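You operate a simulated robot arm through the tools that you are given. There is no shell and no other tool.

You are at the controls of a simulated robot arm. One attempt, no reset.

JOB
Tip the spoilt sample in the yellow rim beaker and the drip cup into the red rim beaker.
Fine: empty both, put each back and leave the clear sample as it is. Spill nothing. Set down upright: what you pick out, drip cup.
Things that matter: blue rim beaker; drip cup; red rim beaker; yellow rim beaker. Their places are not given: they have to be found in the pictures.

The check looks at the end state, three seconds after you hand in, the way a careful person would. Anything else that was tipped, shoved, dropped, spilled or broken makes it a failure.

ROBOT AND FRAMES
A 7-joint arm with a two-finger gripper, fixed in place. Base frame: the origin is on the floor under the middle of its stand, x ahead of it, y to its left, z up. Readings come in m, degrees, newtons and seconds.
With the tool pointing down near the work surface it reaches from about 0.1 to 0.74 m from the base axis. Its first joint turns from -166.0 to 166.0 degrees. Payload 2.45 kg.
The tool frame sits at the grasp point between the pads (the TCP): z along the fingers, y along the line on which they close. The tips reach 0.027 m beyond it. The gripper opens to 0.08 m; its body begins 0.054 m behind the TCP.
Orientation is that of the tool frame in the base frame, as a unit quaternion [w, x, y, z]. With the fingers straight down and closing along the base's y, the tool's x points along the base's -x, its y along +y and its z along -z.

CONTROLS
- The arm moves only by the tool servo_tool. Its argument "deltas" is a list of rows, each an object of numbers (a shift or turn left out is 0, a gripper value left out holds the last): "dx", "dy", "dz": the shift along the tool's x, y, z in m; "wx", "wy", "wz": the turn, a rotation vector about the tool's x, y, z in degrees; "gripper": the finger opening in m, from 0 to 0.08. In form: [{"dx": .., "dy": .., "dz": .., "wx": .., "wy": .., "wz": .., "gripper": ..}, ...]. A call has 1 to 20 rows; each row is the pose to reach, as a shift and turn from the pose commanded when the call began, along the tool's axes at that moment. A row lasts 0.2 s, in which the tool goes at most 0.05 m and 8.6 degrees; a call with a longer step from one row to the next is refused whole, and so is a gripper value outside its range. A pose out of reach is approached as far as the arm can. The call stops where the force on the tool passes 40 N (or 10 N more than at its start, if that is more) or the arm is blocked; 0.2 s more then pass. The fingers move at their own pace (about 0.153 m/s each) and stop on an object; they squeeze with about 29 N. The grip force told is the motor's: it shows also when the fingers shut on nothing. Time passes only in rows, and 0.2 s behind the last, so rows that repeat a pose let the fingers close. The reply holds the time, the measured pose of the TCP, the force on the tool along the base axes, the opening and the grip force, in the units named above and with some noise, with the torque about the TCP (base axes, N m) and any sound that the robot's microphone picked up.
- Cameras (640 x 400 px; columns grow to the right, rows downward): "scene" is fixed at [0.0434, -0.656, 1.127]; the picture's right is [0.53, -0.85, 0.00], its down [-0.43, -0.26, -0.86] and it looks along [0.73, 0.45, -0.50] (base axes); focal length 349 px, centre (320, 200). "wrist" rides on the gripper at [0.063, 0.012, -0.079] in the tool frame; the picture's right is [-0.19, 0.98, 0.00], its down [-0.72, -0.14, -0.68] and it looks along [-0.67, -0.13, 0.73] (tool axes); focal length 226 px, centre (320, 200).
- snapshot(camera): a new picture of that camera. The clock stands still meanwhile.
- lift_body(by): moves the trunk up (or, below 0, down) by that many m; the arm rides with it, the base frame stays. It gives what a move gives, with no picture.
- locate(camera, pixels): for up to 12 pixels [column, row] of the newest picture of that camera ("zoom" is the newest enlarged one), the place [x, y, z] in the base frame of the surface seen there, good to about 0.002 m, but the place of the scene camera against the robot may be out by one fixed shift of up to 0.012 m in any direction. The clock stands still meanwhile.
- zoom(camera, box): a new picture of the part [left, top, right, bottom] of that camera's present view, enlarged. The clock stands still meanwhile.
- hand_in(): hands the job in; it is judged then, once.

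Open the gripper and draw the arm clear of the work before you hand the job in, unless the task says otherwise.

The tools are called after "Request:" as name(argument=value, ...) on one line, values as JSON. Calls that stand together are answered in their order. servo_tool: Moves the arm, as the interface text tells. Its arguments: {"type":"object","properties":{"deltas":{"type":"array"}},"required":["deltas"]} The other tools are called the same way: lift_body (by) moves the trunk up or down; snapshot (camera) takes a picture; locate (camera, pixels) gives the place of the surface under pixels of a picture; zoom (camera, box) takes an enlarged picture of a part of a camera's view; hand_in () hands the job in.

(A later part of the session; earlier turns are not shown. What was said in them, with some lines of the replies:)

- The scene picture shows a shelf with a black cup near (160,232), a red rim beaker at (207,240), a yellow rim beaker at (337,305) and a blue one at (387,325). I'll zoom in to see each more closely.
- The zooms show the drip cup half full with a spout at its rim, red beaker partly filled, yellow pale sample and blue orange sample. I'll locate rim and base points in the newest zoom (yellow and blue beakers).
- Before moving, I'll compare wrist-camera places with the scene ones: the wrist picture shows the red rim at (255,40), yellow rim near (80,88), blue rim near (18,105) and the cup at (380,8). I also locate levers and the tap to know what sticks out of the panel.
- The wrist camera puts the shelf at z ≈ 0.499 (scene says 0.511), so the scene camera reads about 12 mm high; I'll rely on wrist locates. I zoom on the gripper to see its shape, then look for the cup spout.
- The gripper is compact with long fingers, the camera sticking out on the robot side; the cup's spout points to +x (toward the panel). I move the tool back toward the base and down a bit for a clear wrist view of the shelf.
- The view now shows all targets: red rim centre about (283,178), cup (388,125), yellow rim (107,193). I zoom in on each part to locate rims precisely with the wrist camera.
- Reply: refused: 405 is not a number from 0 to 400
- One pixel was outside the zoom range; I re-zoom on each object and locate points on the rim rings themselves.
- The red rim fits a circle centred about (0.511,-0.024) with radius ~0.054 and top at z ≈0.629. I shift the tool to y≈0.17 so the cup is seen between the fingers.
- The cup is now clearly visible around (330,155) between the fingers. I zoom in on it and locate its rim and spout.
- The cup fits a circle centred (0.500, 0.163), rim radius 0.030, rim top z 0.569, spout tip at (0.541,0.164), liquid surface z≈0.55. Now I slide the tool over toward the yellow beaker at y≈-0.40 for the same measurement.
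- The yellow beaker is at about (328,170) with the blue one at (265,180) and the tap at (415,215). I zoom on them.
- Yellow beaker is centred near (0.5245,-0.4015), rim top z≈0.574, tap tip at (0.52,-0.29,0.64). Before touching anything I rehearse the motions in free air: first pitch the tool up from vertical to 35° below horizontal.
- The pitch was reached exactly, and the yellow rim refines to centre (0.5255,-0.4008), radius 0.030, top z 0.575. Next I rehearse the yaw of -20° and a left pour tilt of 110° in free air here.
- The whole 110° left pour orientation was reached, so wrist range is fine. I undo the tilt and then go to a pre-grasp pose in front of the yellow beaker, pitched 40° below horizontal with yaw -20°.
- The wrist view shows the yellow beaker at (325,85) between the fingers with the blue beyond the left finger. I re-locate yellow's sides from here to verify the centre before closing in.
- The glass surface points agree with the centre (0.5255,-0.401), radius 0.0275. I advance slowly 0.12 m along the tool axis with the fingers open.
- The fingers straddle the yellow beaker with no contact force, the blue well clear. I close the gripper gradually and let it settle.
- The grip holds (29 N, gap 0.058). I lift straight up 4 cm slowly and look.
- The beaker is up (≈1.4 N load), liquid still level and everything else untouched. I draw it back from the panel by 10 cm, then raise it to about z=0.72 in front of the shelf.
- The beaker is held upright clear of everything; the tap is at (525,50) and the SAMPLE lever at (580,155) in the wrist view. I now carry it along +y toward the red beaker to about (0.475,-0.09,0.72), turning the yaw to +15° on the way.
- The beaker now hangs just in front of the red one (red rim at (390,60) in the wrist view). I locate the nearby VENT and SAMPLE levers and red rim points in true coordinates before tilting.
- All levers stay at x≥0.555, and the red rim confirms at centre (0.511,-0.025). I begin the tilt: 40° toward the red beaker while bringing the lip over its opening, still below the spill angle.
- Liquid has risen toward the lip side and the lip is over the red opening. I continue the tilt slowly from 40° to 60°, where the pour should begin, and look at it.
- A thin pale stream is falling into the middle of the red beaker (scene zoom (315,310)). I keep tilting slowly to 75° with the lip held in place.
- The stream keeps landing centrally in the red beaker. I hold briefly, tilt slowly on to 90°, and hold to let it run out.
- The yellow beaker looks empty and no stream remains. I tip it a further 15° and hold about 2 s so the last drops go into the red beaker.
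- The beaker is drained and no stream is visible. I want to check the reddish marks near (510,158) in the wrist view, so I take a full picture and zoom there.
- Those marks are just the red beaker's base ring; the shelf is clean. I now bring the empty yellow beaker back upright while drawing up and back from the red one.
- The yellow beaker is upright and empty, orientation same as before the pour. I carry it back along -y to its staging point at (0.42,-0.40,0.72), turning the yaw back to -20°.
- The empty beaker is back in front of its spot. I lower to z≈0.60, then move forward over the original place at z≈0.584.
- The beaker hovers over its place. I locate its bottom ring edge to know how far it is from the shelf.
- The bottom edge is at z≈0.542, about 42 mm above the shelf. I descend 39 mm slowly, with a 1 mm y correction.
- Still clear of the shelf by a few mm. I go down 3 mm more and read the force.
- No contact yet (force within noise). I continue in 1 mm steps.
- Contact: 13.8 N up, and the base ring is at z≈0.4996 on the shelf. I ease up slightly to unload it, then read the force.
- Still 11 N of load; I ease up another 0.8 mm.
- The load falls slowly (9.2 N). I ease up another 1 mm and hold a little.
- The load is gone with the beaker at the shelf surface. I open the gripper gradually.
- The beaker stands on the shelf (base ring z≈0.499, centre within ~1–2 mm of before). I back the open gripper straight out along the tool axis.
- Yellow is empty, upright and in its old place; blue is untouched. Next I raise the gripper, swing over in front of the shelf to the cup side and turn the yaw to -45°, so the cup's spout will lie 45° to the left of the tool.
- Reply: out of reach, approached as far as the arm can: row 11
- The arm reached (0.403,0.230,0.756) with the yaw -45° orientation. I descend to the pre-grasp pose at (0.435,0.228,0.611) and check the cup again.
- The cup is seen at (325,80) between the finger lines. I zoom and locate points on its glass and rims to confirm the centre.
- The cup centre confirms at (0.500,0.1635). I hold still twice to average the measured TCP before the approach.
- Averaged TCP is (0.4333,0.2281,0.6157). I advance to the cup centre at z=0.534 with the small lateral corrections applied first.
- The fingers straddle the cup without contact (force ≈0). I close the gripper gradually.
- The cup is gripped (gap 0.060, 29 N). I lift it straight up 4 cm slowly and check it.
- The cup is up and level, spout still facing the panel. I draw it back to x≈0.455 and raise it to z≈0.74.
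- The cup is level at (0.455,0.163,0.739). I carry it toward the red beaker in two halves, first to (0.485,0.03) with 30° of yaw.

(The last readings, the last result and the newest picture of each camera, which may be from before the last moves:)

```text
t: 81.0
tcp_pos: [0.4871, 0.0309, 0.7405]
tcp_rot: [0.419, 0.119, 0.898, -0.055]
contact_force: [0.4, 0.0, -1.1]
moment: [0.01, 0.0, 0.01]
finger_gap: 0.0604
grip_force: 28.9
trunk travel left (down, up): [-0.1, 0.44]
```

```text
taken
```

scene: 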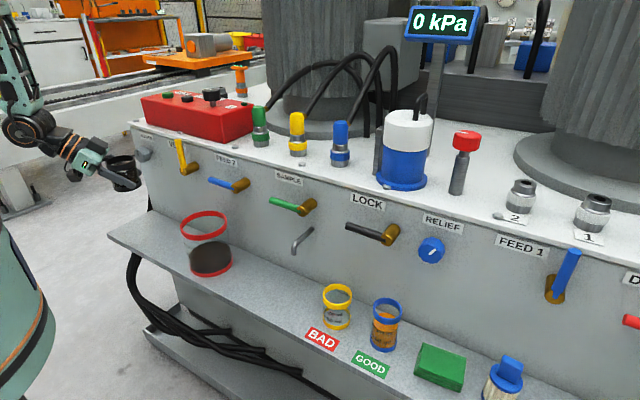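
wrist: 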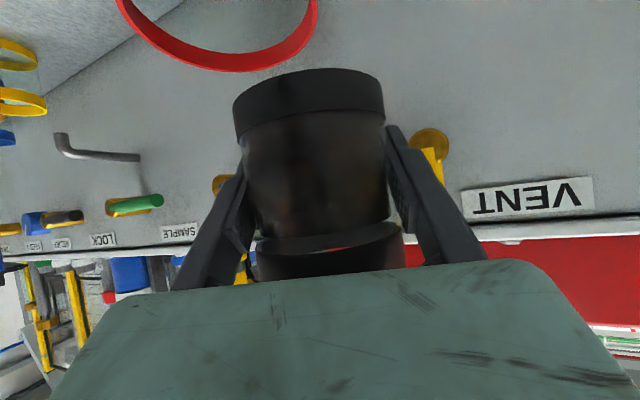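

Level and on course. Second half: to (0.474,-0.088,0.74) with yaw +15°, the same starting pose as for the first pour.

Request:
servo_tool(deltas=[{"dx": -0.0006, "dy": -0.0059, "dz": 0.0007, "wx": -1.15, "wz": -0.96}, {"dx": -0.0018, "dy": -0.0177, "dz": 0.0022, "wx": -3.45, "wz": -2.89}, {"dx": -0.0032, "dy": -0.0319, "dz": 0.0039, "wx": -6.2, "wz": -5.21}, {"dx": -0.0047, "dy": -0.0461, "dz": 0.0056, "wx": -8.96, "wz": -7.52}, {"dx": -0.0061, "dy": -0.0603, "dz": 0.0073, "wx": -11.72, "wz": -9.83}, {"dx": -0.0076, "dy": -0.0745, "dz": 0.0091, "wx": -14.48, "wz": -12.15}, {"dx": -0.009, "dy": -0.0887, "dz": 0.0108, "wx": -17.24, "wz": -14.46}, {"dx": -0.0104, "dy": -0.1028, "dz": 0.0125, "wx": -19.99, "wz": -16.77}, {"dx": -0.0115, "dy": -0.1135, "dz": 0.0138, "wx": -22.06, "wz": -18.51}, {"dx": -0.012, "dy": -0.1182, "dz": 0.0144, "wx": -22.98, "wz": -19.28}, {"dx": -0.012, "dy": -0.1182, "dz": 0.0144, "wx": -22.98, "wz": -19.28}])

Request:
snapshot(camera="wrist")

Request:
zoom(camera="scene", box=[130, 130, 290, 290])

```text
t: 83.4
tcp_pos: [0.4726, -0.0894, 0.7395]
tcp_rot: [0.419, -0.119, 0.898, 0.056]
contact_force: [0.1, 0.2, -1.6]
moment: [0.02, 0.0, -0.03]
finger_gap: 0.0603
grip_force: 28.9
trunk travel left (down, up): [-0.1, 0.44]
```

```text
taken
```

wrist: 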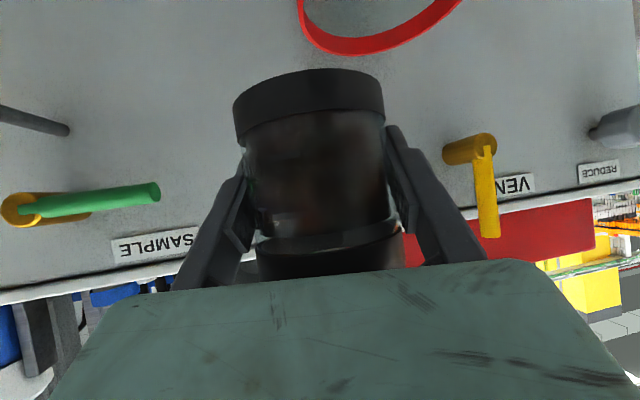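

```text
2.50 times, centred on (210, 210) of scene
```

zoom: 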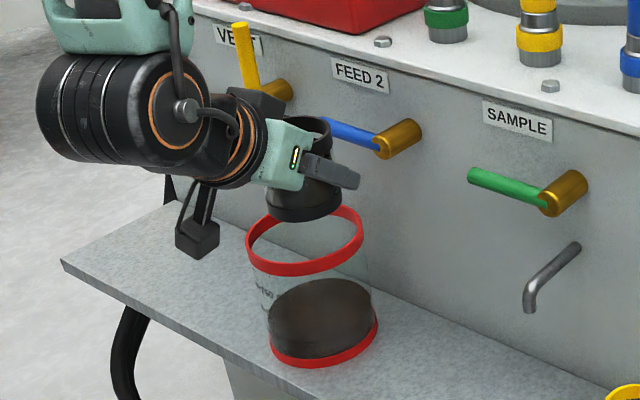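

The cup hangs level in front of and above the red rim, its spout toward the red opening. I start the slow tilt to 30°, bringing the spout over the red beaker before any liquid can leave.

Request:
servo_tool(deltas=[{"dx": 0.002, "dy": 0.0008, "dz": 0.0028, "wx": 1.14, "wy": 1.77, "wz": -1.35}, {"dx": 0.004, "dy": 0.0016, "dz": 0.0056, "wx": 2.27, "wy": 3.54, "wz": -2.71}, {"dx": 0.006, "dy": 0.0024, "dz": 0.0083, "wx": 3.41, "wy": 5.3, "wz": -4.06}, {"dx": 0.0079, "dy": 0.0032, "dz": 0.0111, "wx": 4.55, "wy": 7.07, "wz": -5.42}, {"dx": 0.0099, "dy": 0.004, "dz": 0.0139, "wx": 5.68, "wy": 8.84, "wz": -6.77}, {"dx": 0.0119, "dy": 0.0048, "dz": 0.0167, "wx": 6.82, "wy": 10.61, "wz": -8.13}, {"dx": 0.0139, "dy": 0.0055, "dz": 0.0194, "wx": 7.96, "wy": 12.37, "wz": -9.48}, {"dx": 0.0159, "dy": 0.0063, "dz": 0.0222, "wx": 9.09, "wy": 14.14, "wz": -10.83}, {"dx": 0.0179, "dy": 0.0071, "dz": 0.025, "wx": 10.23, "wy": 15.91, "wz": -12.19}, {"dx": 0.0198, "dy": 0.0079, "dz": 0.0278, "wx": 11.37, "wy": 17.68, "wz": -13.54}, {"dx": 0.0218, "dy": 0.0087, "dz": 0.0305, "wx": 12.5, "wy": 19.44, "wz": -14.9}, {"dx": 0.0238, "dy": 0.0095, "dz": 0.0333, "wx": 13.64, "wy": 21.21, "wz": -16.25}])

Request:
snapshot(camera="wrist")

Request:
zoom(camera="scene", box=[150, 140, 270, 290])

```text
t: 86.0
tcp_pos: [0.4806, -0.0755, 0.6996]
tcp_rot: [0.261, -0.202, 0.935, -0.132]
contact_force: [-0.4, 0.0, -1.0]
moment: [0.02, -0.02, 0.03]
finger_gap: 0.0602
grip_force: 29.3
trunk travel left (down, up): [-0.1, 0.44]
```

```text
taken
```

wrist: 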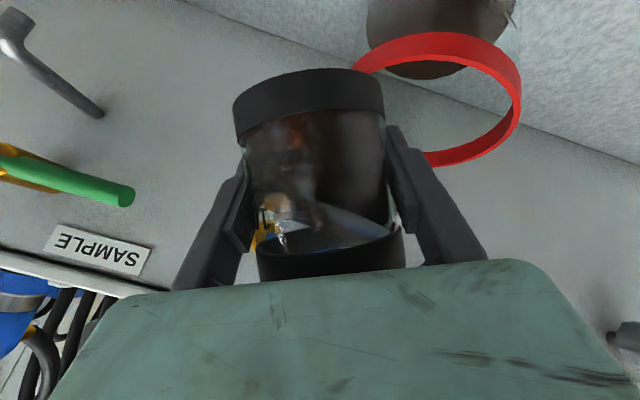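

```text
2.67 times, centred on (210, 215) of scene
```

zoom: 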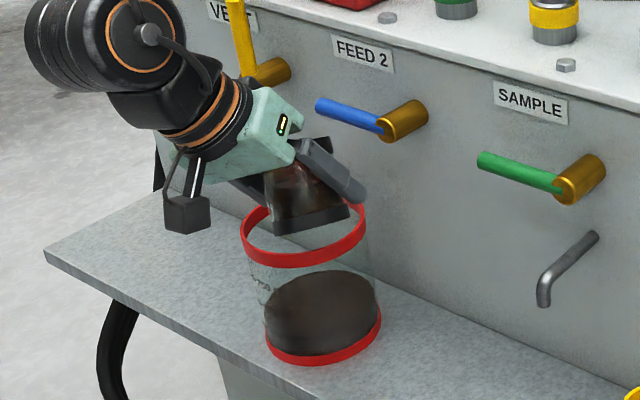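

No liquid has left yet and the spout is over the opening. I tilt on to 44° in small steps and look for the stream.

Request:
servo_tool(deltas=[{"dx": 0.0002, "dy": -0.0001, "dz": 0.0001, "wx": 0.91, "wy": 1.41, "wz": -1.08}, {"dx": 0.0004, "dy": -0.0001, "dz": 0.0002, "wx": 1.82, "wy": 2.83, "wz": -2.17}, {"dx": 0.0006, "dy": -0.0002, "dz": 0.0002, "wx": 2.73, "wy": 4.24, "wz": -3.25}, {"dx": 0.0008, "dy": -0.0002, "dz": 0.0003, "wx": 3.64, "wy": 5.66, "wz": -4.33}, {"dx": 0.001, "dy": -0.0003, "dz": 0.0004, "wx": 4.55, "wy": 7.07, "wz": -5.42}, {"dx": 0.001, "dy": -0.0002, "dz": 0.0005, "wx": 5.45, "wy": 8.49, "wz": -6.5}, {"dx": 0.0009, "dy": -0.0001, "dz": 0.0006, "wx": 6.36, "wy": 9.9, "wz": -7.58}])

Request:
snapshot(camera="wrist")

Request:
zoom(camera="scene", box=[150, 140, 270, 290])

```text
t: 87.6
tcp_pos: [0.4792, -0.0775, 0.6994]
tcp_rot: [0.181, -0.235, 0.93, -0.219]
contact_force: [-0.3, -0.2, -1.4]
moment: [-0.02, 0.01, -0.03]
finger_gap: 0.0603
grip_force: 28.8
trunk travel left (down, up): [-0.1, 0.44]
```

```text
taken
```

wrist: 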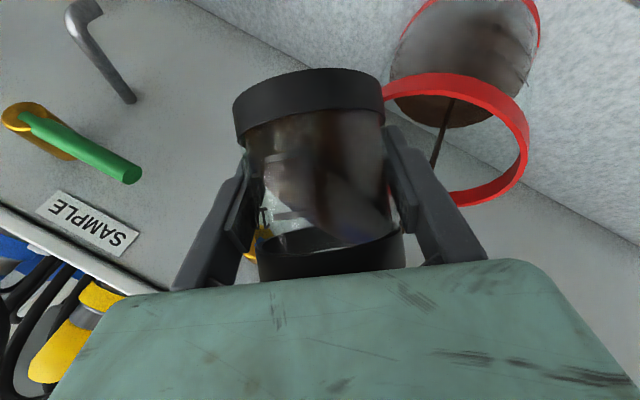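

```text
2.67 times, centred on (210, 215) of scene
```

zoom: 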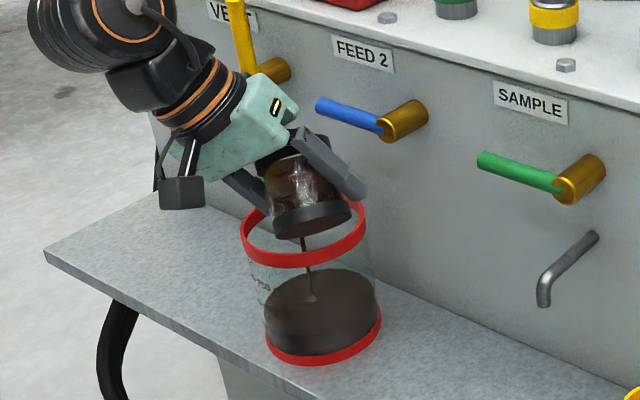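

A thin dark stream runs from the spout into the red beaker ((305,270) in the zoom). I continue slowly to 64°.

Request:
servo_tool(deltas=[{"dx": -0.0001, "dy": 0.0001, "dz": 0.0001, "wx": 0.91, "wy": 1.41, "wz": -1.08}, {"dx": -0.0001, "dy": 0.0003, "dz": 0.0002, "wx": 1.82, "wy": 2.83, "wz": -2.17}, {"dx": -0.0002, "dy": 0.0004, "dz": 0.0003, "wx": 2.73, "wy": 4.24, "wz": -3.25}, {"dx": -0.0008, "dy": 0.0002, "dz": -0.0004, "wx": 3.64, "wy": 5.66, "wz": -4.33}, {"dx": -0.0014, "dy": 0.0001, "dz": -0.0011, "wx": 4.55, "wy": 7.07, "wz": -5.42}, {"dx": -0.0021, "dy": -0.0001, "dz": -0.0019, "wx": 5.45, "wy": 8.49, "wz": -6.5}, {"dx": -0.0027, "dy": -0.0002, "dz": -0.0026, "wx": 6.36, "wy": 9.9, "wz": -7.58}, {"dx": -0.0033, "dy": -0.0004, "dz": -0.0033, "wx": 7.27, "wy": 11.31, "wz": -8.67}, {"dx": -0.0044, "dy": -0.0009, "dz": -0.0048, "wx": 8.18, "wy": 12.73, "wz": -9.75}, {"dx": -0.0054, "dy": -0.0013, "dz": -0.0063, "wx": 9.09, "wy": 14.14, "wz": -10.83}])

Request:
snapshot(camera="wrist")

Request:
zoom(camera="scene", box=[150, 140, 270, 290])

```text
t: 89.8
tcp_pos: [0.4825, -0.0735, 0.7066]
tcp_rot: [0.063, -0.277, 0.898, -0.335]
contact_force: [0.9, -0.2, -1.6]
moment: [-0.02, -0.04, -0.04]
finger_gap: 0.0601
grip_force: 28.4
trunk travel left (down, up): [-0.1, 0.44]
```

```text
taken
```

wrist: 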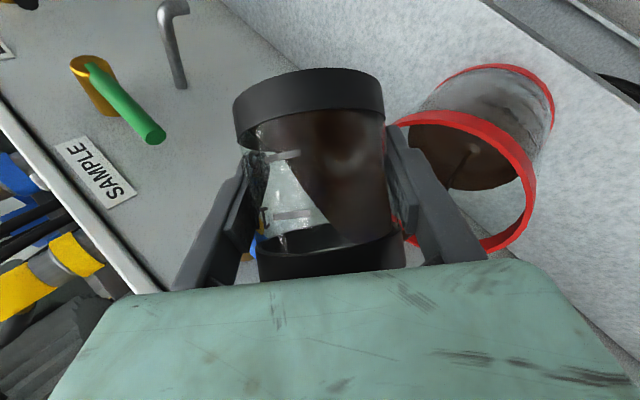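

```text
2.67 times, centred on (210, 215) of scene
```

zoom: 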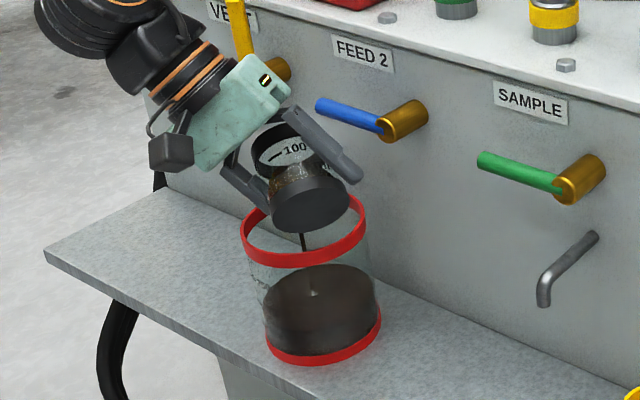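

The stream still lands well inside. I pause briefly, then tilt slowly on to 90° and hold.

Request:
servo_tool(deltas=[{"dx": 0}, {"dx": 0}, {"dx": 0}, {"dx": 0}, {"dx": -0.0006, "dy": -0.0009, "dz": -0.0016, "wx": 0.91, "wy": 1.41, "wz": -1.08}, {"dx": -0.0011, "dy": -0.0017, "dz": -0.0032, "wx": 1.82, "wy": 2.83, "wz": -2.17}, {"dx": -0.0017, "dy": -0.0026, "dz": -0.0048, "wx": 2.73, "wy": 4.24, "wz": -3.25}, {"dx": -0.0025, "dy": -0.0033, "dz": -0.0064, "wx": 3.64, "wy": 5.66, "wz": -4.33}, {"dx": -0.0033, "dy": -0.0039, "dz": -0.0079, "wx": 4.55, "wy": 7.07, "wz": -5.42}, {"dx": -0.0042, "dy": -0.0046, "dz": -0.0095, "wx": 5.45, "wy": 8.49, "wz": -6.5}, {"dx": -0.005, "dy": -0.0052, "dz": -0.011, "wx": 6.36, "wy": 9.9, "wz": -7.58}, {"dx": -0.0058, "dy": -0.0059, "dz": -0.0126, "wx": 7.27, "wy": 11.31, "wz": -8.67}, {"dx": -0.0058, "dy": -0.0059, "dz": -0.0126, "wx": 7.27, "wy": 11.31, "wz": -8.67}, {"dx": -0.0058, "dy": -0.0059, "dz": -0.0126, "wx": 7.27, "wy": 11.31, "wz": -8.67}])

Request:
snapshot(camera="wrist")

Request:
zoom(camera="scene", box=[150, 140, 270, 290])

```text
t: 92.8
tcp_pos: [0.487, -0.0661, 0.7194]
tcp_rot: [-0.033, -0.306, 0.854, -0.42]
contact_force: [0.1, 0.5, -0.9]
moment: [-0.02, -0.01, -0.03]
finger_gap: 0.06
grip_force: 29.1
trunk travel left (down, up): [-0.1, 0.44]
```

```text
taken
```

wrist: 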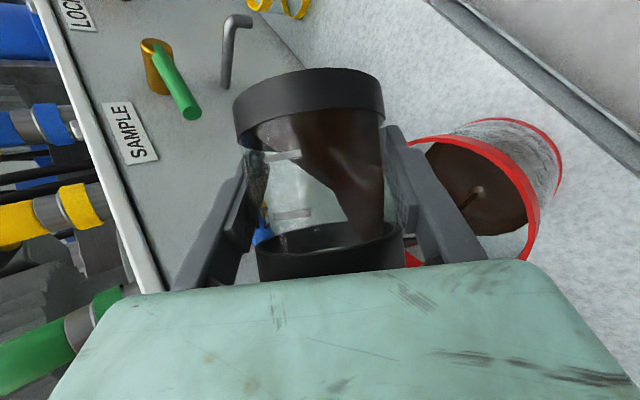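

```text
2.67 times, centred on (210, 215) of scene
```

zoom: 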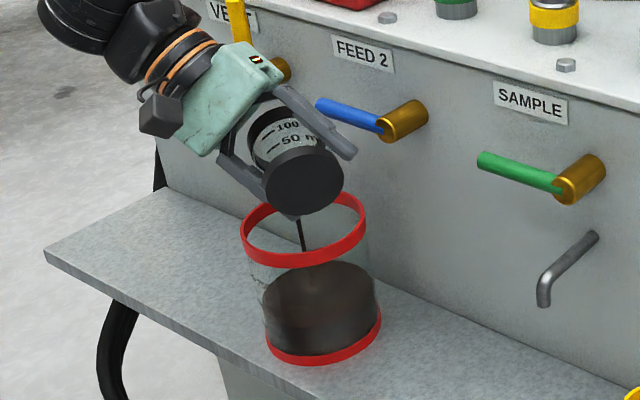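

About a third is still in the cup at 80°, the stream landing inside. I hold, go on to 90° and hold again.

Request:
servo_tool(deltas=[{"dx": 0}, {"dx": 0}, {"dx": 0}, {"dx": -0.0007, "dy": -0.0008, "dz": -0.0016, "wx": 0.91, "wy": 1.41, "wz": -1.08}, {"dx": -0.0014, "dy": -0.0016, "dz": -0.0032, "wx": 1.82, "wy": 2.83, "wz": -2.17}, {"dx": -0.002, "dy": -0.0023, "dz": -0.0047, "wx": 2.73, "wy": 4.24, "wz": -3.25}, {"dx": -0.0027, "dy": -0.0031, "dz": -0.0063, "wx": 3.64, "wy": 5.66, "wz": -4.33}, {"dx": -0.0034, "dy": -0.0039, "dz": -0.0079, "wx": 4.55, "wy": 7.07, "wz": -5.42}, {"dx": -0.0034, "dy": -0.0039, "dz": -0.0079, "wx": 4.55, "wy": 7.07, "wz": -5.42}, {"dx": -0.0034, "dy": -0.0039, "dz": -0.0079, "wx": 4.55, "wy": 7.07, "wz": -5.42}, {"dx": -0.0034, "dy": -0.0039, "dz": -0.0079, "wx": 4.55, "wy": 7.07, "wz": -5.42}, {"dx": -0.0034, "dy": -0.0039, "dz": -0.0079, "wx": 4.55, "wy": 7.07, "wz": -5.42}, {"dx": -0.0034, "dy": -0.0039, "dz": -0.0079, "wx": 4.55, "wy": 7.07, "wz": -5.42}])

Request:
snapshot(camera="wrist")

Request:
zoom(camera="scene", box=[150, 140, 270, 290])

```text
t: 95.6
tcp_pos: [0.4904, -0.0601, 0.725]
tcp_rot: [-0.094, -0.321, 0.817, -0.469]
contact_force: [0.4, -0.4, -0.3]
moment: [-0.03, 0.01, 0.03]
finger_gap: 0.0603
grip_force: 29.1
trunk travel left (down, up): [-0.1, 0.44]
```

```text
taken
```

wrist: 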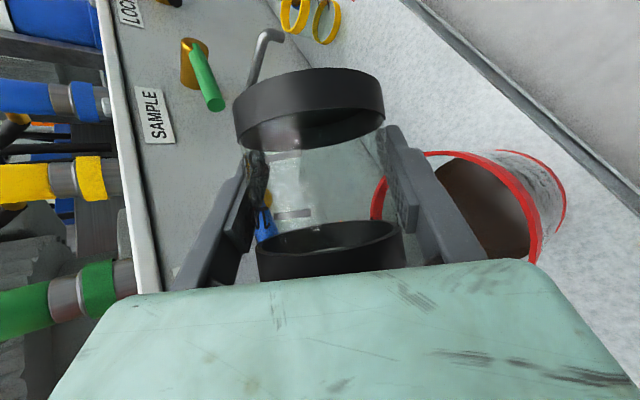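

```text
2.67 times, centred on (210, 215) of scene
```

zoom: 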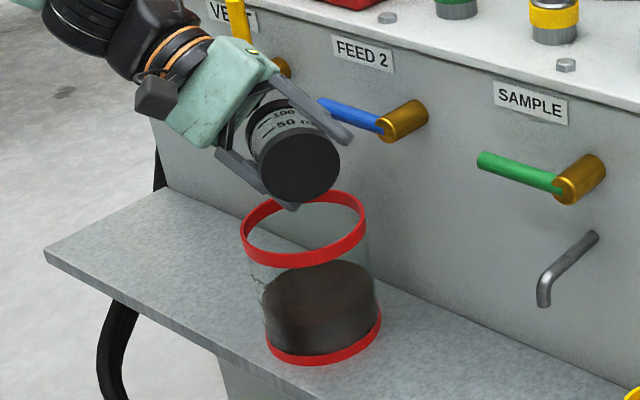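

The cup now looks drained. I tip 15° further, drawing back slightly from the FEED 2 lever, and hold about 2 s for the last drops.

Request:
servo_tool(deltas=[{"dx": 0.0008, "dy": 0.0004, "dz": -0.0027, "wx": 1.36, "wy": 2.12, "wz": -1.63}, {"dx": 0.0015, "dy": 0.0007, "dz": -0.0054, "wx": 2.73, "wy": 4.24, "wz": -3.25}, {"dx": 0.0023, "dy": 0.0011, "dz": -0.0082, "wx": 4.09, "wy": 6.36, "wz": -4.88}, {"dx": 0.003, "dy": 0.0014, "dz": -0.0109, "wx": 5.46, "wy": 8.48, "wz": -6.5}, {"dx": 0.0038, "dy": 0.0018, "dz": -0.0136, "wx": 6.82, "wy": 10.61, "wz": -8.13}, {"dx": 0.0038, "dy": 0.0018, "dz": -0.0136, "wx": 6.82, "wy": 10.61, "wz": -8.13}, {"dx": 0.0038, "dy": 0.0018, "dz": -0.0136, "wx": 6.82, "wy": 10.61, "wz": -8.13}, {"dx": 0.0038, "dy": 0.0018, "dz": -0.0136, "wx": 6.82, "wy": 10.61, "wz": -8.13}, {"dx": 0.0038, "dy": 0.0018, "dz": -0.0136, "wx": 6.82, "wy": 10.61, "wz": -8.13}, {"dx": 0.0038, "dy": 0.0018, "dz": -0.0136, "wx": 6.82, "wy": 10.61, "wz": -8.13}, {"dx": 0.0038, "dy": 0.0018, "dz": -0.0136, "wx": 6.82, "wy": 10.61, "wz": -8.13}, {"dx": 0.0038, "dy": 0.0018, "dz": -0.0136, "wx": 6.82, "wy": 10.61, "wz": -8.13}, {"dx": 0.0038, "dy": 0.0018, "dz": -0.0136, "wx": 6.82, "wy": 10.61, "wz": -8.13}, {"dx": 0.0038, "dy": 0.0018, "dz": -0.0136, "wx": 6.82, "wy": 10.61, "wz": -8.13}])

Request:
snapshot(camera="wrist")

Request:
zoom(camera="scene", box=[150, 140, 270, 290])

```text
t: 98.6
tcp_pos: [0.4838, -0.0514, 0.7337]
tcp_rot: [-0.182, -0.338, 0.751, -0.537]
contact_force: [-0.2, -0.4, -1.1]
moment: [0.03, 0.03, 0.0]
finger_gap: 0.0604
grip_force: 28.5
trunk travel left (down, up): [-0.1, 0.44]
```

```text
taken
```

wrist: 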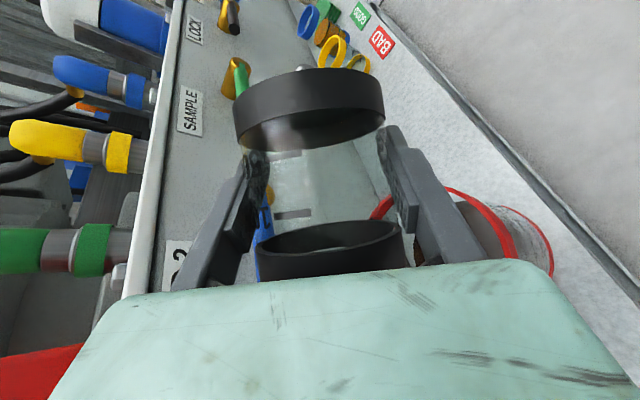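

```text
2.67 times, centred on (210, 215) of scene
```

zoom: 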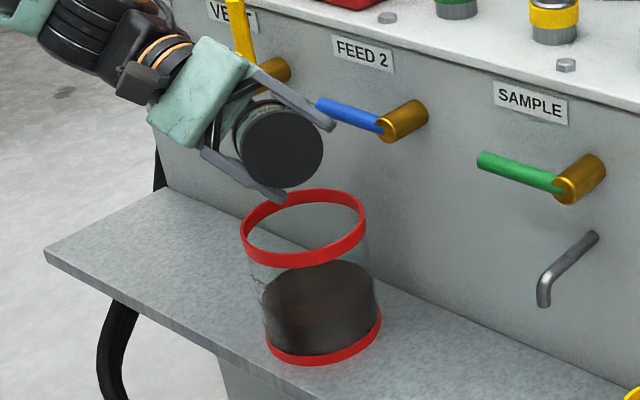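

The cup is drained and no drop hangs from it. I bring it back upright while rising and drawing back a little.

Request:
servo_tool(deltas=[{"dx": 0.0025, "dy": -0.0013, "dz": 0.0015, "wx": -2.98, "wy": -4.64, "wz": 3.56}, {"dx": 0.005, "dy": -0.0025, "dz": 0.003, "wx": -5.97, "wy": -9.28, "wz": 7.11}, {"dx": 0.0076, "dy": -0.0038, "dz": 0.0044, "wx": -8.95, "wy": -13.92, "wz": 10.67}, {"dx": 0.0101, "dy": -0.0051, "dz": 0.0059, "wx": -11.93, "wy": -18.56, "wz": 14.22}, {"dx": 0.0126, "dy": -0.0063, "dz": 0.0074, "wx": -14.91, "wy": -23.2, "wz": 17.78}, {"dx": 0.0151, "dy": -0.0076, "dz": 0.0089, "wx": -17.9, "wy": -27.84, "wz": 21.33}, {"dx": 0.0176, "dy": -0.0089, "dz": 0.0104, "wx": -20.88, "wy": -32.48, "wz": 24.89}, {"dx": 0.0202, "dy": -0.0102, "dz": 0.0119, "wx": -23.86, "wy": -37.13, "wz": 28.44}, {"dx": 0.0227, "dy": -0.0114, "dz": 0.0133, "wx": -26.84, "wy": -41.77, "wz": 32.0}, {"dx": 0.0252, "dy": -0.0127, "dz": 0.0148, "wx": -29.83, "wy": -46.41, "wz": 35.55}, {"dx": 0.0277, "dy": -0.014, "dz": 0.0163, "wx": -32.81, "wy": -51.05, "wz": 39.11}, {"dx": 0.0302, "dy": -0.0152, "dz": 0.0178, "wx": -35.79, "wy": -55.69, "wz": 42.66}, {"dx": 0.0327, "dy": -0.0165, "dz": 0.0193, "wx": -38.77, "wy": -60.33, "wz": 46.22}, {"dx": 0.0353, "dy": -0.0178, "dz": 0.0207, "wx": -41.76, "wy": -64.97, "wz": 49.77}, {"dx": 0.0378, "dy": -0.019, "dz": 0.0222, "wx": -44.74, "wy": -69.61, "wz": 53.33}, {"dx": 0.0403, "dy": -0.0203, "dz": 0.0237, "wx": -47.72, "wy": -74.25, "wz": 56.88}, {"dx": 0.0403, "dy": -0.0203, "dz": 0.0237, "wx": -47.72, "wy": -74.25, "wz": 56.88}])

Request:
snapshot(camera="wrist")

Request:
snapshot(camera="scene")

```text
t: 102.2
tcp_pos: [0.4715, -0.0897, 0.7662]
tcp_rot: [0.42, -0.117, 0.898, 0.056]
contact_force: [-0.6, -0.8, 0.1]
moment: [0.04, -0.03, 0.01]
finger_gap: 0.0605
grip_force: 29.2
trunk travel left (down, up): [-0.1, 0.44]
```

```text
taken
```

wrist: 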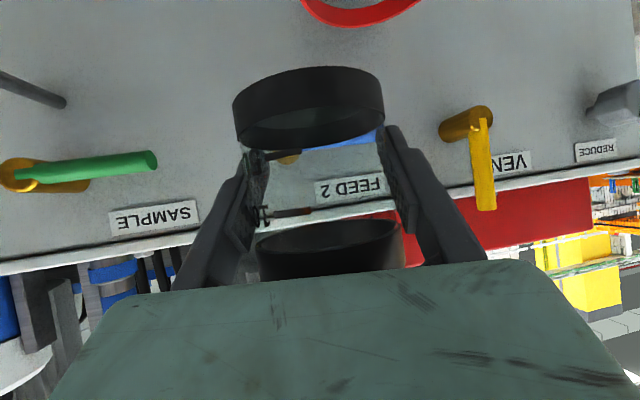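

```text
taken
```

scene: 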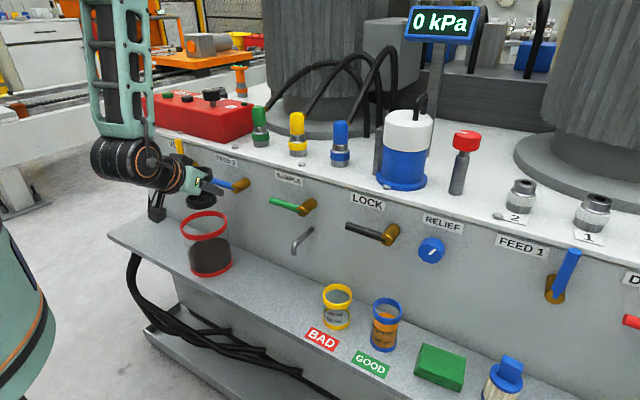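

The cup is empty and upright. I carry it back: first half to (0.4865,0.031,0.75) with yaw -15°.

Request:
servo_tool(deltas=[{"dx": -0.0017, "dy": 0.0113, "dz": 0.0045, "wx": 2.3, "wz": 1.93}, {"dx": -0.0043, "dy": 0.0282, "dz": 0.0113, "wx": 5.75, "wz": 4.82}, {"dx": -0.0068, "dy": 0.0451, "dz": 0.0181, "wx": 9.19, "wz": 7.71}, {"dx": -0.0094, "dy": 0.062, "dz": 0.0249, "wx": 12.64, "wz": 10.6}, {"dx": -0.012, "dy": 0.0789, "dz": 0.0317, "wx": 16.09, "wz": 13.5}, {"dx": -0.0145, "dy": 0.0958, "dz": 0.0385, "wx": 19.53, "wz": 16.39}, {"dx": -0.0164, "dy": 0.1082, "dz": 0.0435, "wx": 22.06, "wz": 18.51}, {"dx": -0.0171, "dy": 0.1127, "dz": 0.0453, "wx": 22.98, "wz": 19.28}, {"dx": -0.0171, "dy": 0.1127, "dz": 0.0453, "wx": 22.98, "wz": 19.28}])

```text
t: 104.2
tcp_pos: [0.4857, 0.0302, 0.749]
tcp_rot: [0.419, 0.118, 0.899, -0.054]
contact_force: [-0.4, 0.0, 0.1]
moment: [-0.02, -0.03, 0.01]
finger_gap: 0.0602
grip_force: 29.1
trunk travel left (down, up): [-0.1, 0.44]
```

On course. Second half: to (0.455,0.162,0.74) with yaw -45°.

Request:
servo_tool(deltas=[{"dx": 0.0048, "dy": 0.0119, "dz": -0.0043, "wx": 2.3, "wz": 1.93}, {"dx": 0.012, "dy": 0.0299, "dz": -0.0108, "wx": 5.75, "wz": 4.82}, {"dx": 0.0192, "dy": 0.0478, "dz": -0.0172, "wx": 9.19, "wz": 7.71}, {"dx": 0.0263, "dy": 0.0657, "dz": -0.0237, "wx": 12.64, "wz": 10.6}, {"dx": 0.0335, "dy": 0.0836, "dz": -0.0301, "wx": 16.09, "wz": 13.5}, {"dx": 0.0407, "dy": 0.1015, "dz": -0.0366, "wx": 19.53, "wz": 16.39}, {"dx": 0.046, "dy": 0.1146, "dz": -0.0413, "wx": 22.06, "wz": 18.51}, {"dx": 0.0479, "dy": 0.1194, "dz": -0.043, "wx": 22.98, "wz": 19.28}, {"dx": 0.0479, "dy": 0.1194, "dz": -0.043, "wx": 22.98, "wz": 19.28}])

Request:
snapshot(camera="wrist")

```text
t: 106.2
tcp_pos: [0.4557, 0.1633, 0.7408]
tcp_rot: [0.39, 0.348, 0.837, -0.162]
contact_force: [0.4, -0.1, -0.5]
moment: [-0.01, 0.06, 0.0]
finger_gap: 0.0603
grip_force: 29.3
trunk travel left (down, up): [-0.1, 0.44]
```

```text
taken
```

wrist: 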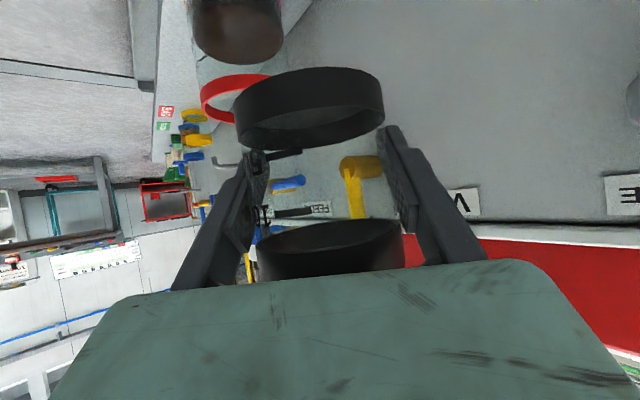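

The cup is back in front of its place. I lower to z≈0.60 and move forward above the original spot at z≈0.578.

Request:
servo_tool(deltas=[{"dx": 0.0153, "dz": 0.0129}, {"dx": 0.0345, "dz": 0.0289}, {"dx": 0.0536, "dz": 0.045}, {"dx": 0.0728, "dz": 0.0611}, {"dx": 0.0919, "dz": 0.0771}, {"dx": 0.1072, "dz": 0.09}, {"dx": 0.1065, "dy": 0.0068, "dz": 0.0985}, {"dx": 0.1056, "dy": 0.0157, "dz": 0.1098}, {"dx": 0.1047, "dy": 0.0247, "dz": 0.1212}, {"dx": 0.1039, "dy": 0.0315, "dz": 0.1297}, {"dx": 0.1039, "dy": 0.0315, "dz": 0.1297}])

Request:
servo_tool(deltas=[{"dx": 0}])

Request:
snapshot(camera="wrist")

Request:
zoom(camera="scene", box=[60, 180, 260, 300])

```text
t: 108.6
tcp_pos: [0.5008, 0.1618, 0.5764]
tcp_rot: [0.39, 0.347, 0.837, -0.162]
contact_force: [-0.3, 0.4, -0.3]
moment: [0.03, -0.01, 0.01]
finger_gap: 0.0599
grip_force: 29.9
trunk travel left (down, up): [-0.1, 0.44]
```

```text
t: 109.0
tcp_pos: [0.5007, 0.1621, 0.5779]
tcp_rot: [0.39, 0.347, 0.838, -0.162]
contact_force: [0.5, -0.3, -0.9]
moment: [0.02, -0.01, 0.01]
finger_gap: 0.0601
grip_force: 29.1
trunk travel left (down, up): [-0.1, 0.44]
```

```text
taken
```

wrist: 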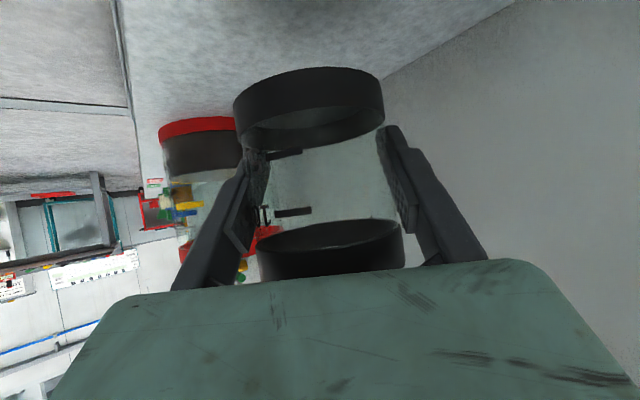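

```text
3.20 times, centred on (160, 240) of scene
```

zoom: 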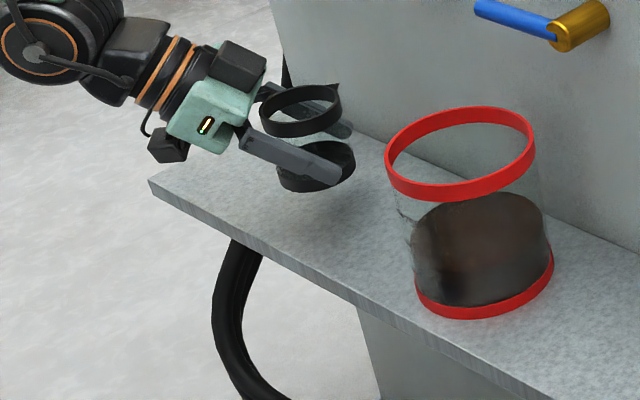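

The cup is over its spot and empty. I locate its bottom ring edge for the remaining height.

Request:
locate(camera="wrist", pixels=[[308, 69], [308, 73], [250, 88], [365, 78], [308, 85]])

```text
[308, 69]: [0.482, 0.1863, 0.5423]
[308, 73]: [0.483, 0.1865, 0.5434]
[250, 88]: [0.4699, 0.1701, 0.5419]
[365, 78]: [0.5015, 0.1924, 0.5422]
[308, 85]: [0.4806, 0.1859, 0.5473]
```

Bottom edge at z≈0.542, so contact is expected near TCP z≈0.535. I descend 39 mm slowly.

Request:
servo_tool(deltas=[{"dx": 0.0077, "dz": 0.0064}, {"dx": 0.0153, "dz": 0.0129}, {"dx": 0.023, "dz": 0.0193}, {"dx": 0.0268, "dz": 0.0225}, {"dx": 0.0299, "dz": 0.0251}, {"dx": 0.0299, "dz": 0.0251}, {"dx": 0.0299, "dz": 0.0251}])

Request:
servo_tool(deltas=[{"dx": 0.0004, "dz": 0.0003}, {"dx": 0.0008, "dz": 0.0006}, {"dx": 0.0008, "dz": 0.0006}])

```text
t: 110.6
tcp_pos: [0.5005, 0.162, 0.5369]
tcp_rot: [0.39, 0.346, 0.837, -0.162]
contact_force: [-0.1, -0.1, -1.2]
moment: [-0.01, 0.04, -0.03]
finger_gap: 0.0602
grip_force: 29.7
trunk travel left (down, up): [-0.1, 0.44]
```

```text
t: 111.4
tcp_pos: [0.5009, 0.1619, 0.5376]
tcp_rot: [0.391, 0.348, 0.837, -0.162]
contact_force: [0.4, -1.0, -0.5]
moment: [-0.01, 0.02, -0.01]
finger_gap: 0.0601
grip_force: 29.0
trunk travel left (down, up): [-0.1, 0.44]
```

No contact yet; I go down in steps of 0.7 mm, watching the force.

Request:
servo_tool(deltas=[{"dx": 0.0005, "dz": 0.00045}, {"dx": 0.0005, "dz": 0.00045}])

Request:
servo_tool(deltas=[{"dx": 0.0005, "dz": 0.00045}, {"dx": 0.0005, "dz": 0.00045}])

```text
t: 112.0
tcp_pos: [0.5003, 0.162, 0.5353]
tcp_rot: [0.39, 0.348, 0.837, -0.162]
contact_force: [0.1, -0.7, -0.7]
moment: [0.0, -0.03, -0.03]
finger_gap: 0.0601
grip_force: 29.3
trunk travel left (down, up): [-0.1, 0.44]
```

```text
t: 112.6
tcp_pos: [0.4988, 0.1621, 0.5349]
tcp_rot: [0.391, 0.348, 0.837, -0.163]
contact_force: [-0.1, 0.4, 0.0]
moment: [0.01, -0.02, -0.03]
finger_gap: 0.0603
grip_force: 29.1
trunk travel left (down, up): [-0.1, 0.44]
```

Still about zero force. I continue 0.6 mm at a time.

Request:
servo_tool(deltas=[{"dx": 0.0005, "dz": 0.0004}, {"dx": 0.0005, "dz": 0.0004}])

```text
t: 113.2
tcp_pos: [0.5011, 0.1625, 0.5352]
tcp_rot: [0.391, 0.346, 0.837, -0.161]
contact_force: [0.3, -0.6, -0.9]
moment: [0.02, 0.05, -0.01]
finger_gap: 0.0602
grip_force: 28.8
trunk travel left (down, up): [-0.1, 0.44]
```

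Force is still within noise; another 0.6 mm.

Request:
servo_tool(deltas=[{"dx": 0.0005, "dz": 0.0004}, {"dx": 0.0005, "dz": 0.0004}])

Request:
snapshot(camera="wrist")

Request:
locate(camera="wrist", pixels=[[308, 67], [308, 70], [308, 73], [250, 86], [365, 76]])

```text
t: 113.8
tcp_pos: [0.5007, 0.162, 0.5333]
tcp_rot: [0.391, 0.347, 0.837, -0.161]
contact_force: [-0.5, -1.0, 3.0]
moment: [0.04, -0.02, 0.04]
finger_gap: 0.0603
grip_force: 29.1
trunk travel left (down, up): [-0.1, 0.44]
```

```text
taken
```

wrist: 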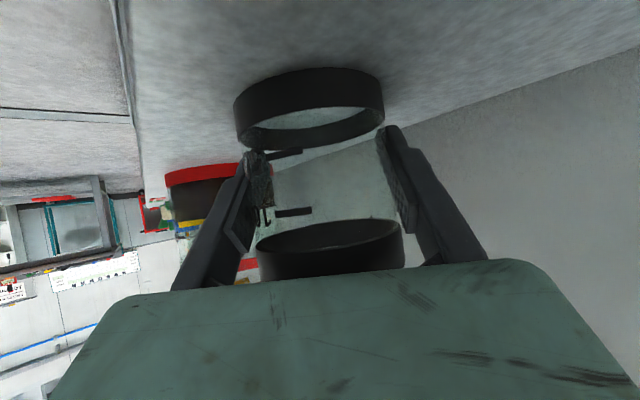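

```text
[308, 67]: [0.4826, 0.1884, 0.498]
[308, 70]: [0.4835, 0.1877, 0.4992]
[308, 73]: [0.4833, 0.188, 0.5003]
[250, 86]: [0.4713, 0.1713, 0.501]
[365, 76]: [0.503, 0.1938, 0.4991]
```

Light contact: 3 N up and the base ring is at z≈0.499, on the shelf. I open the gripper gradually.

Request:
servo_tool(deltas=[{"gripper": 0.061}, {"gripper": 0.0625}, {"gripper": 0.065}, {"gripper": 0.07}, {"gripper": 0.08}, {"gripper": 0.08}])

Request:
snapshot(camera="wrist")

Request:
locate(camera="wrist", pixels=[[308, 67], [308, 70], [250, 86], [365, 76], [300, 260], [390, 230], [265, 250]])

```text
t: 115.2
tcp_pos: [0.5005, 0.1622, 0.5344]
tcp_rot: [0.391, 0.347, 0.838, -0.161]
contact_force: [-0.1, -0.5, -0.2]
moment: [0.02, 0.01, -0.01]
finger_gap: 0.0798
grip_force: 0.2
trunk travel left (down, up): [-0.1, 0.44]
```

```text
taken
```

wrist: 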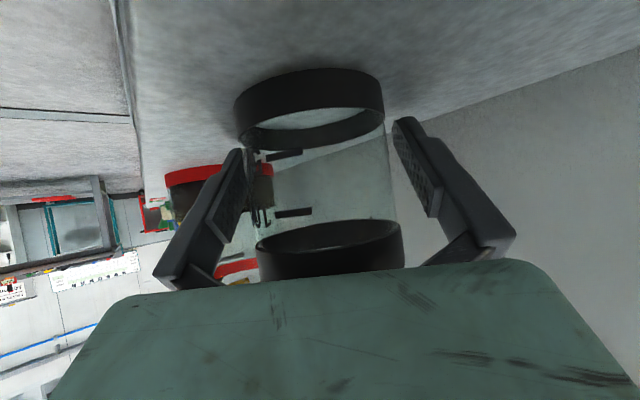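

```text
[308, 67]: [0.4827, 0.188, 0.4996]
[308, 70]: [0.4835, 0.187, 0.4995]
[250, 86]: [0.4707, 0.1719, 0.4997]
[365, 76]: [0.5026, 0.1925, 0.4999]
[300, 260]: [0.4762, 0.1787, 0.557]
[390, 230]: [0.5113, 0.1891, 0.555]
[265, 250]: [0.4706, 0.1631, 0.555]
```

The cup stands free on the shelf with the fingers open. I back straight out along the tool axis.

Request:
servo_tool(deltas=[{"dz": -0.01}, {"dz": -0.02}, {"dz": -0.035}, {"dz": -0.05}, {"dz": -0.065}, {"dz": -0.08}, {"dz": -0.1}, {"dz": -0.12}, {"dz": -0.14}, {"dz": -0.14}])

Request:
snapshot(camera="wrist")

Request:
zoom(camera="scene", box=[80, 180, 280, 300])

```text
t: 117.4
tcp_pos: [0.4243, 0.2387, 0.6233]
tcp_rot: [0.391, 0.346, 0.837, -0.161]
contact_force: [-1.1, 0.1, -1.3]
moment: [0.04, 0.0, 0.01]
finger_gap: 0.08
grip_force: 0.0
trunk travel left (down, up): [-0.1, 0.44]
```

```text
taken
```

wrist: 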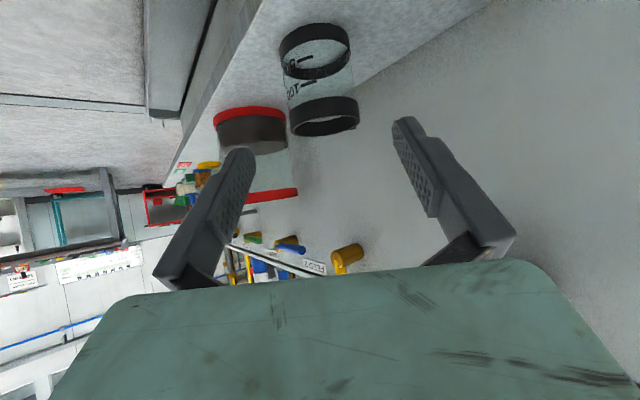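

```text
3.20 times, centred on (180, 240) of scene
```

zoom: 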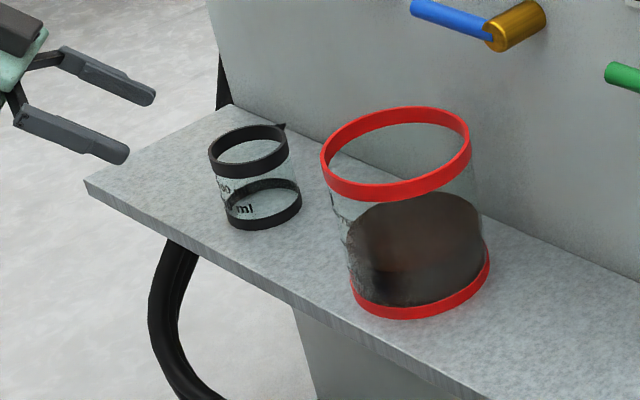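

The cup stands upright and empty in its place, and the red beaker holds both. I raise the arm clear and take a last look at everything.

Request:
servo_tool(deltas=[{"dx": -0.0209, "dy": -0.0018, "dz": -0.024}, {"dx": -0.0418, "dy": -0.0037, "dz": -0.048}, {"dx": -0.0626, "dy": -0.0055, "dz": -0.0719}, {"dx": -0.0835, "dy": -0.0074, "dz": -0.0959}, {"dx": -0.1044, "dy": -0.0092, "dz": -0.1199}, {"dx": -0.1044, "dy": -0.0092, "dz": -0.1199}])

Request:
snapshot(camera="scene")

Request:
zoom(camera="scene", box=[280, 260, 440, 360])

Request:
zoom(camera="scene", box=[100, 190, 260, 290])

```text
t: 118.8
tcp_pos: [0.3982, 0.2488, 0.7822]
tcp_rot: [0.391, 0.346, 0.838, -0.161]
contact_force: [-0.1, 0.0, 0.2]
moment: [0.01, -0.03, 0.0]
finger_gap: 0.08
grip_force: 0.1
trunk travel left (down, up): [-0.1, 0.44]
```

```text
taken
```

scene: 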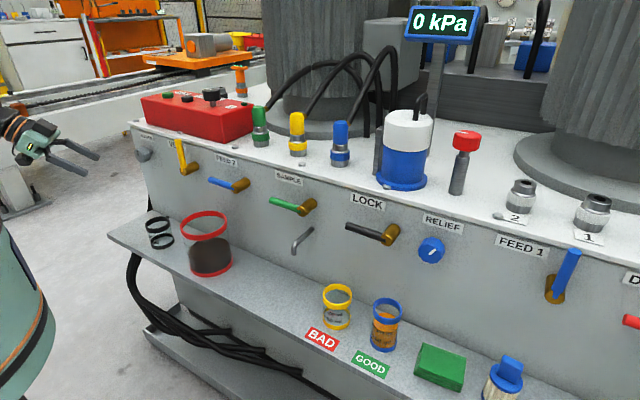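

```text
4.00 times, centred on (360, 310) of scene
```

zoom: 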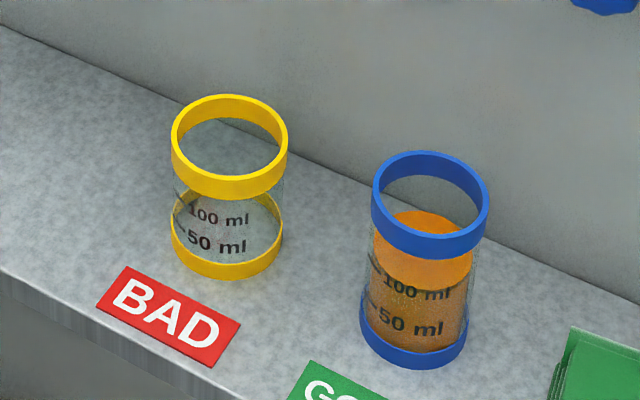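

```text
4.00 times, centred on (180, 240) of scene
```

zoom: 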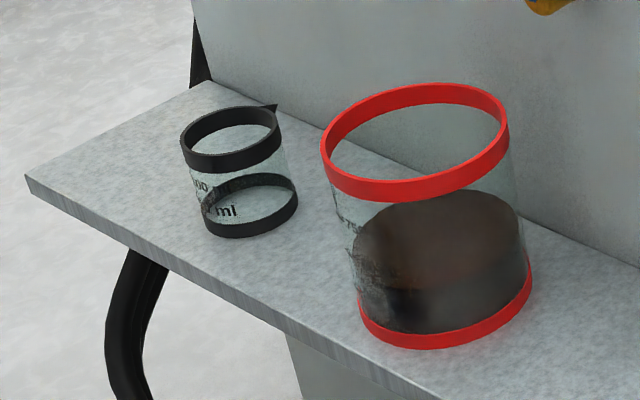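

Final pictures show the yellow beaker and drip cup empty, upright and in their original places. The red beaker is filled higher, the blue sample is untouched, the shelf is dry, and the gripper is open and clear, so I hand in.

Request:
hand_in()

```text
The job is handed in.
```

I poured the spoilt sample from the yellow rim beaker and the contents of the drip cup into the red rim beaker, and handed the job in. No result came back from the check, only that it was received.

- **Yellow rim beaker:** empty and upright. When I set it down I located it within about 1–2 mm of where it started.
- **Drip cup:** empty and upright on its original spot, with the spout facing the panel as before.
- **Red rim beaker:** holds both liquids, and I did not touch or move it. Each stream landed inside it in the pictures I took during the pours.
- **Blue rim beaker:** never touched, and its sample looks the same as at the start.
- **Spills:** none showed on the shelf in the last pictures.

The gripper is open, and the arm is raised and back from the shelf.
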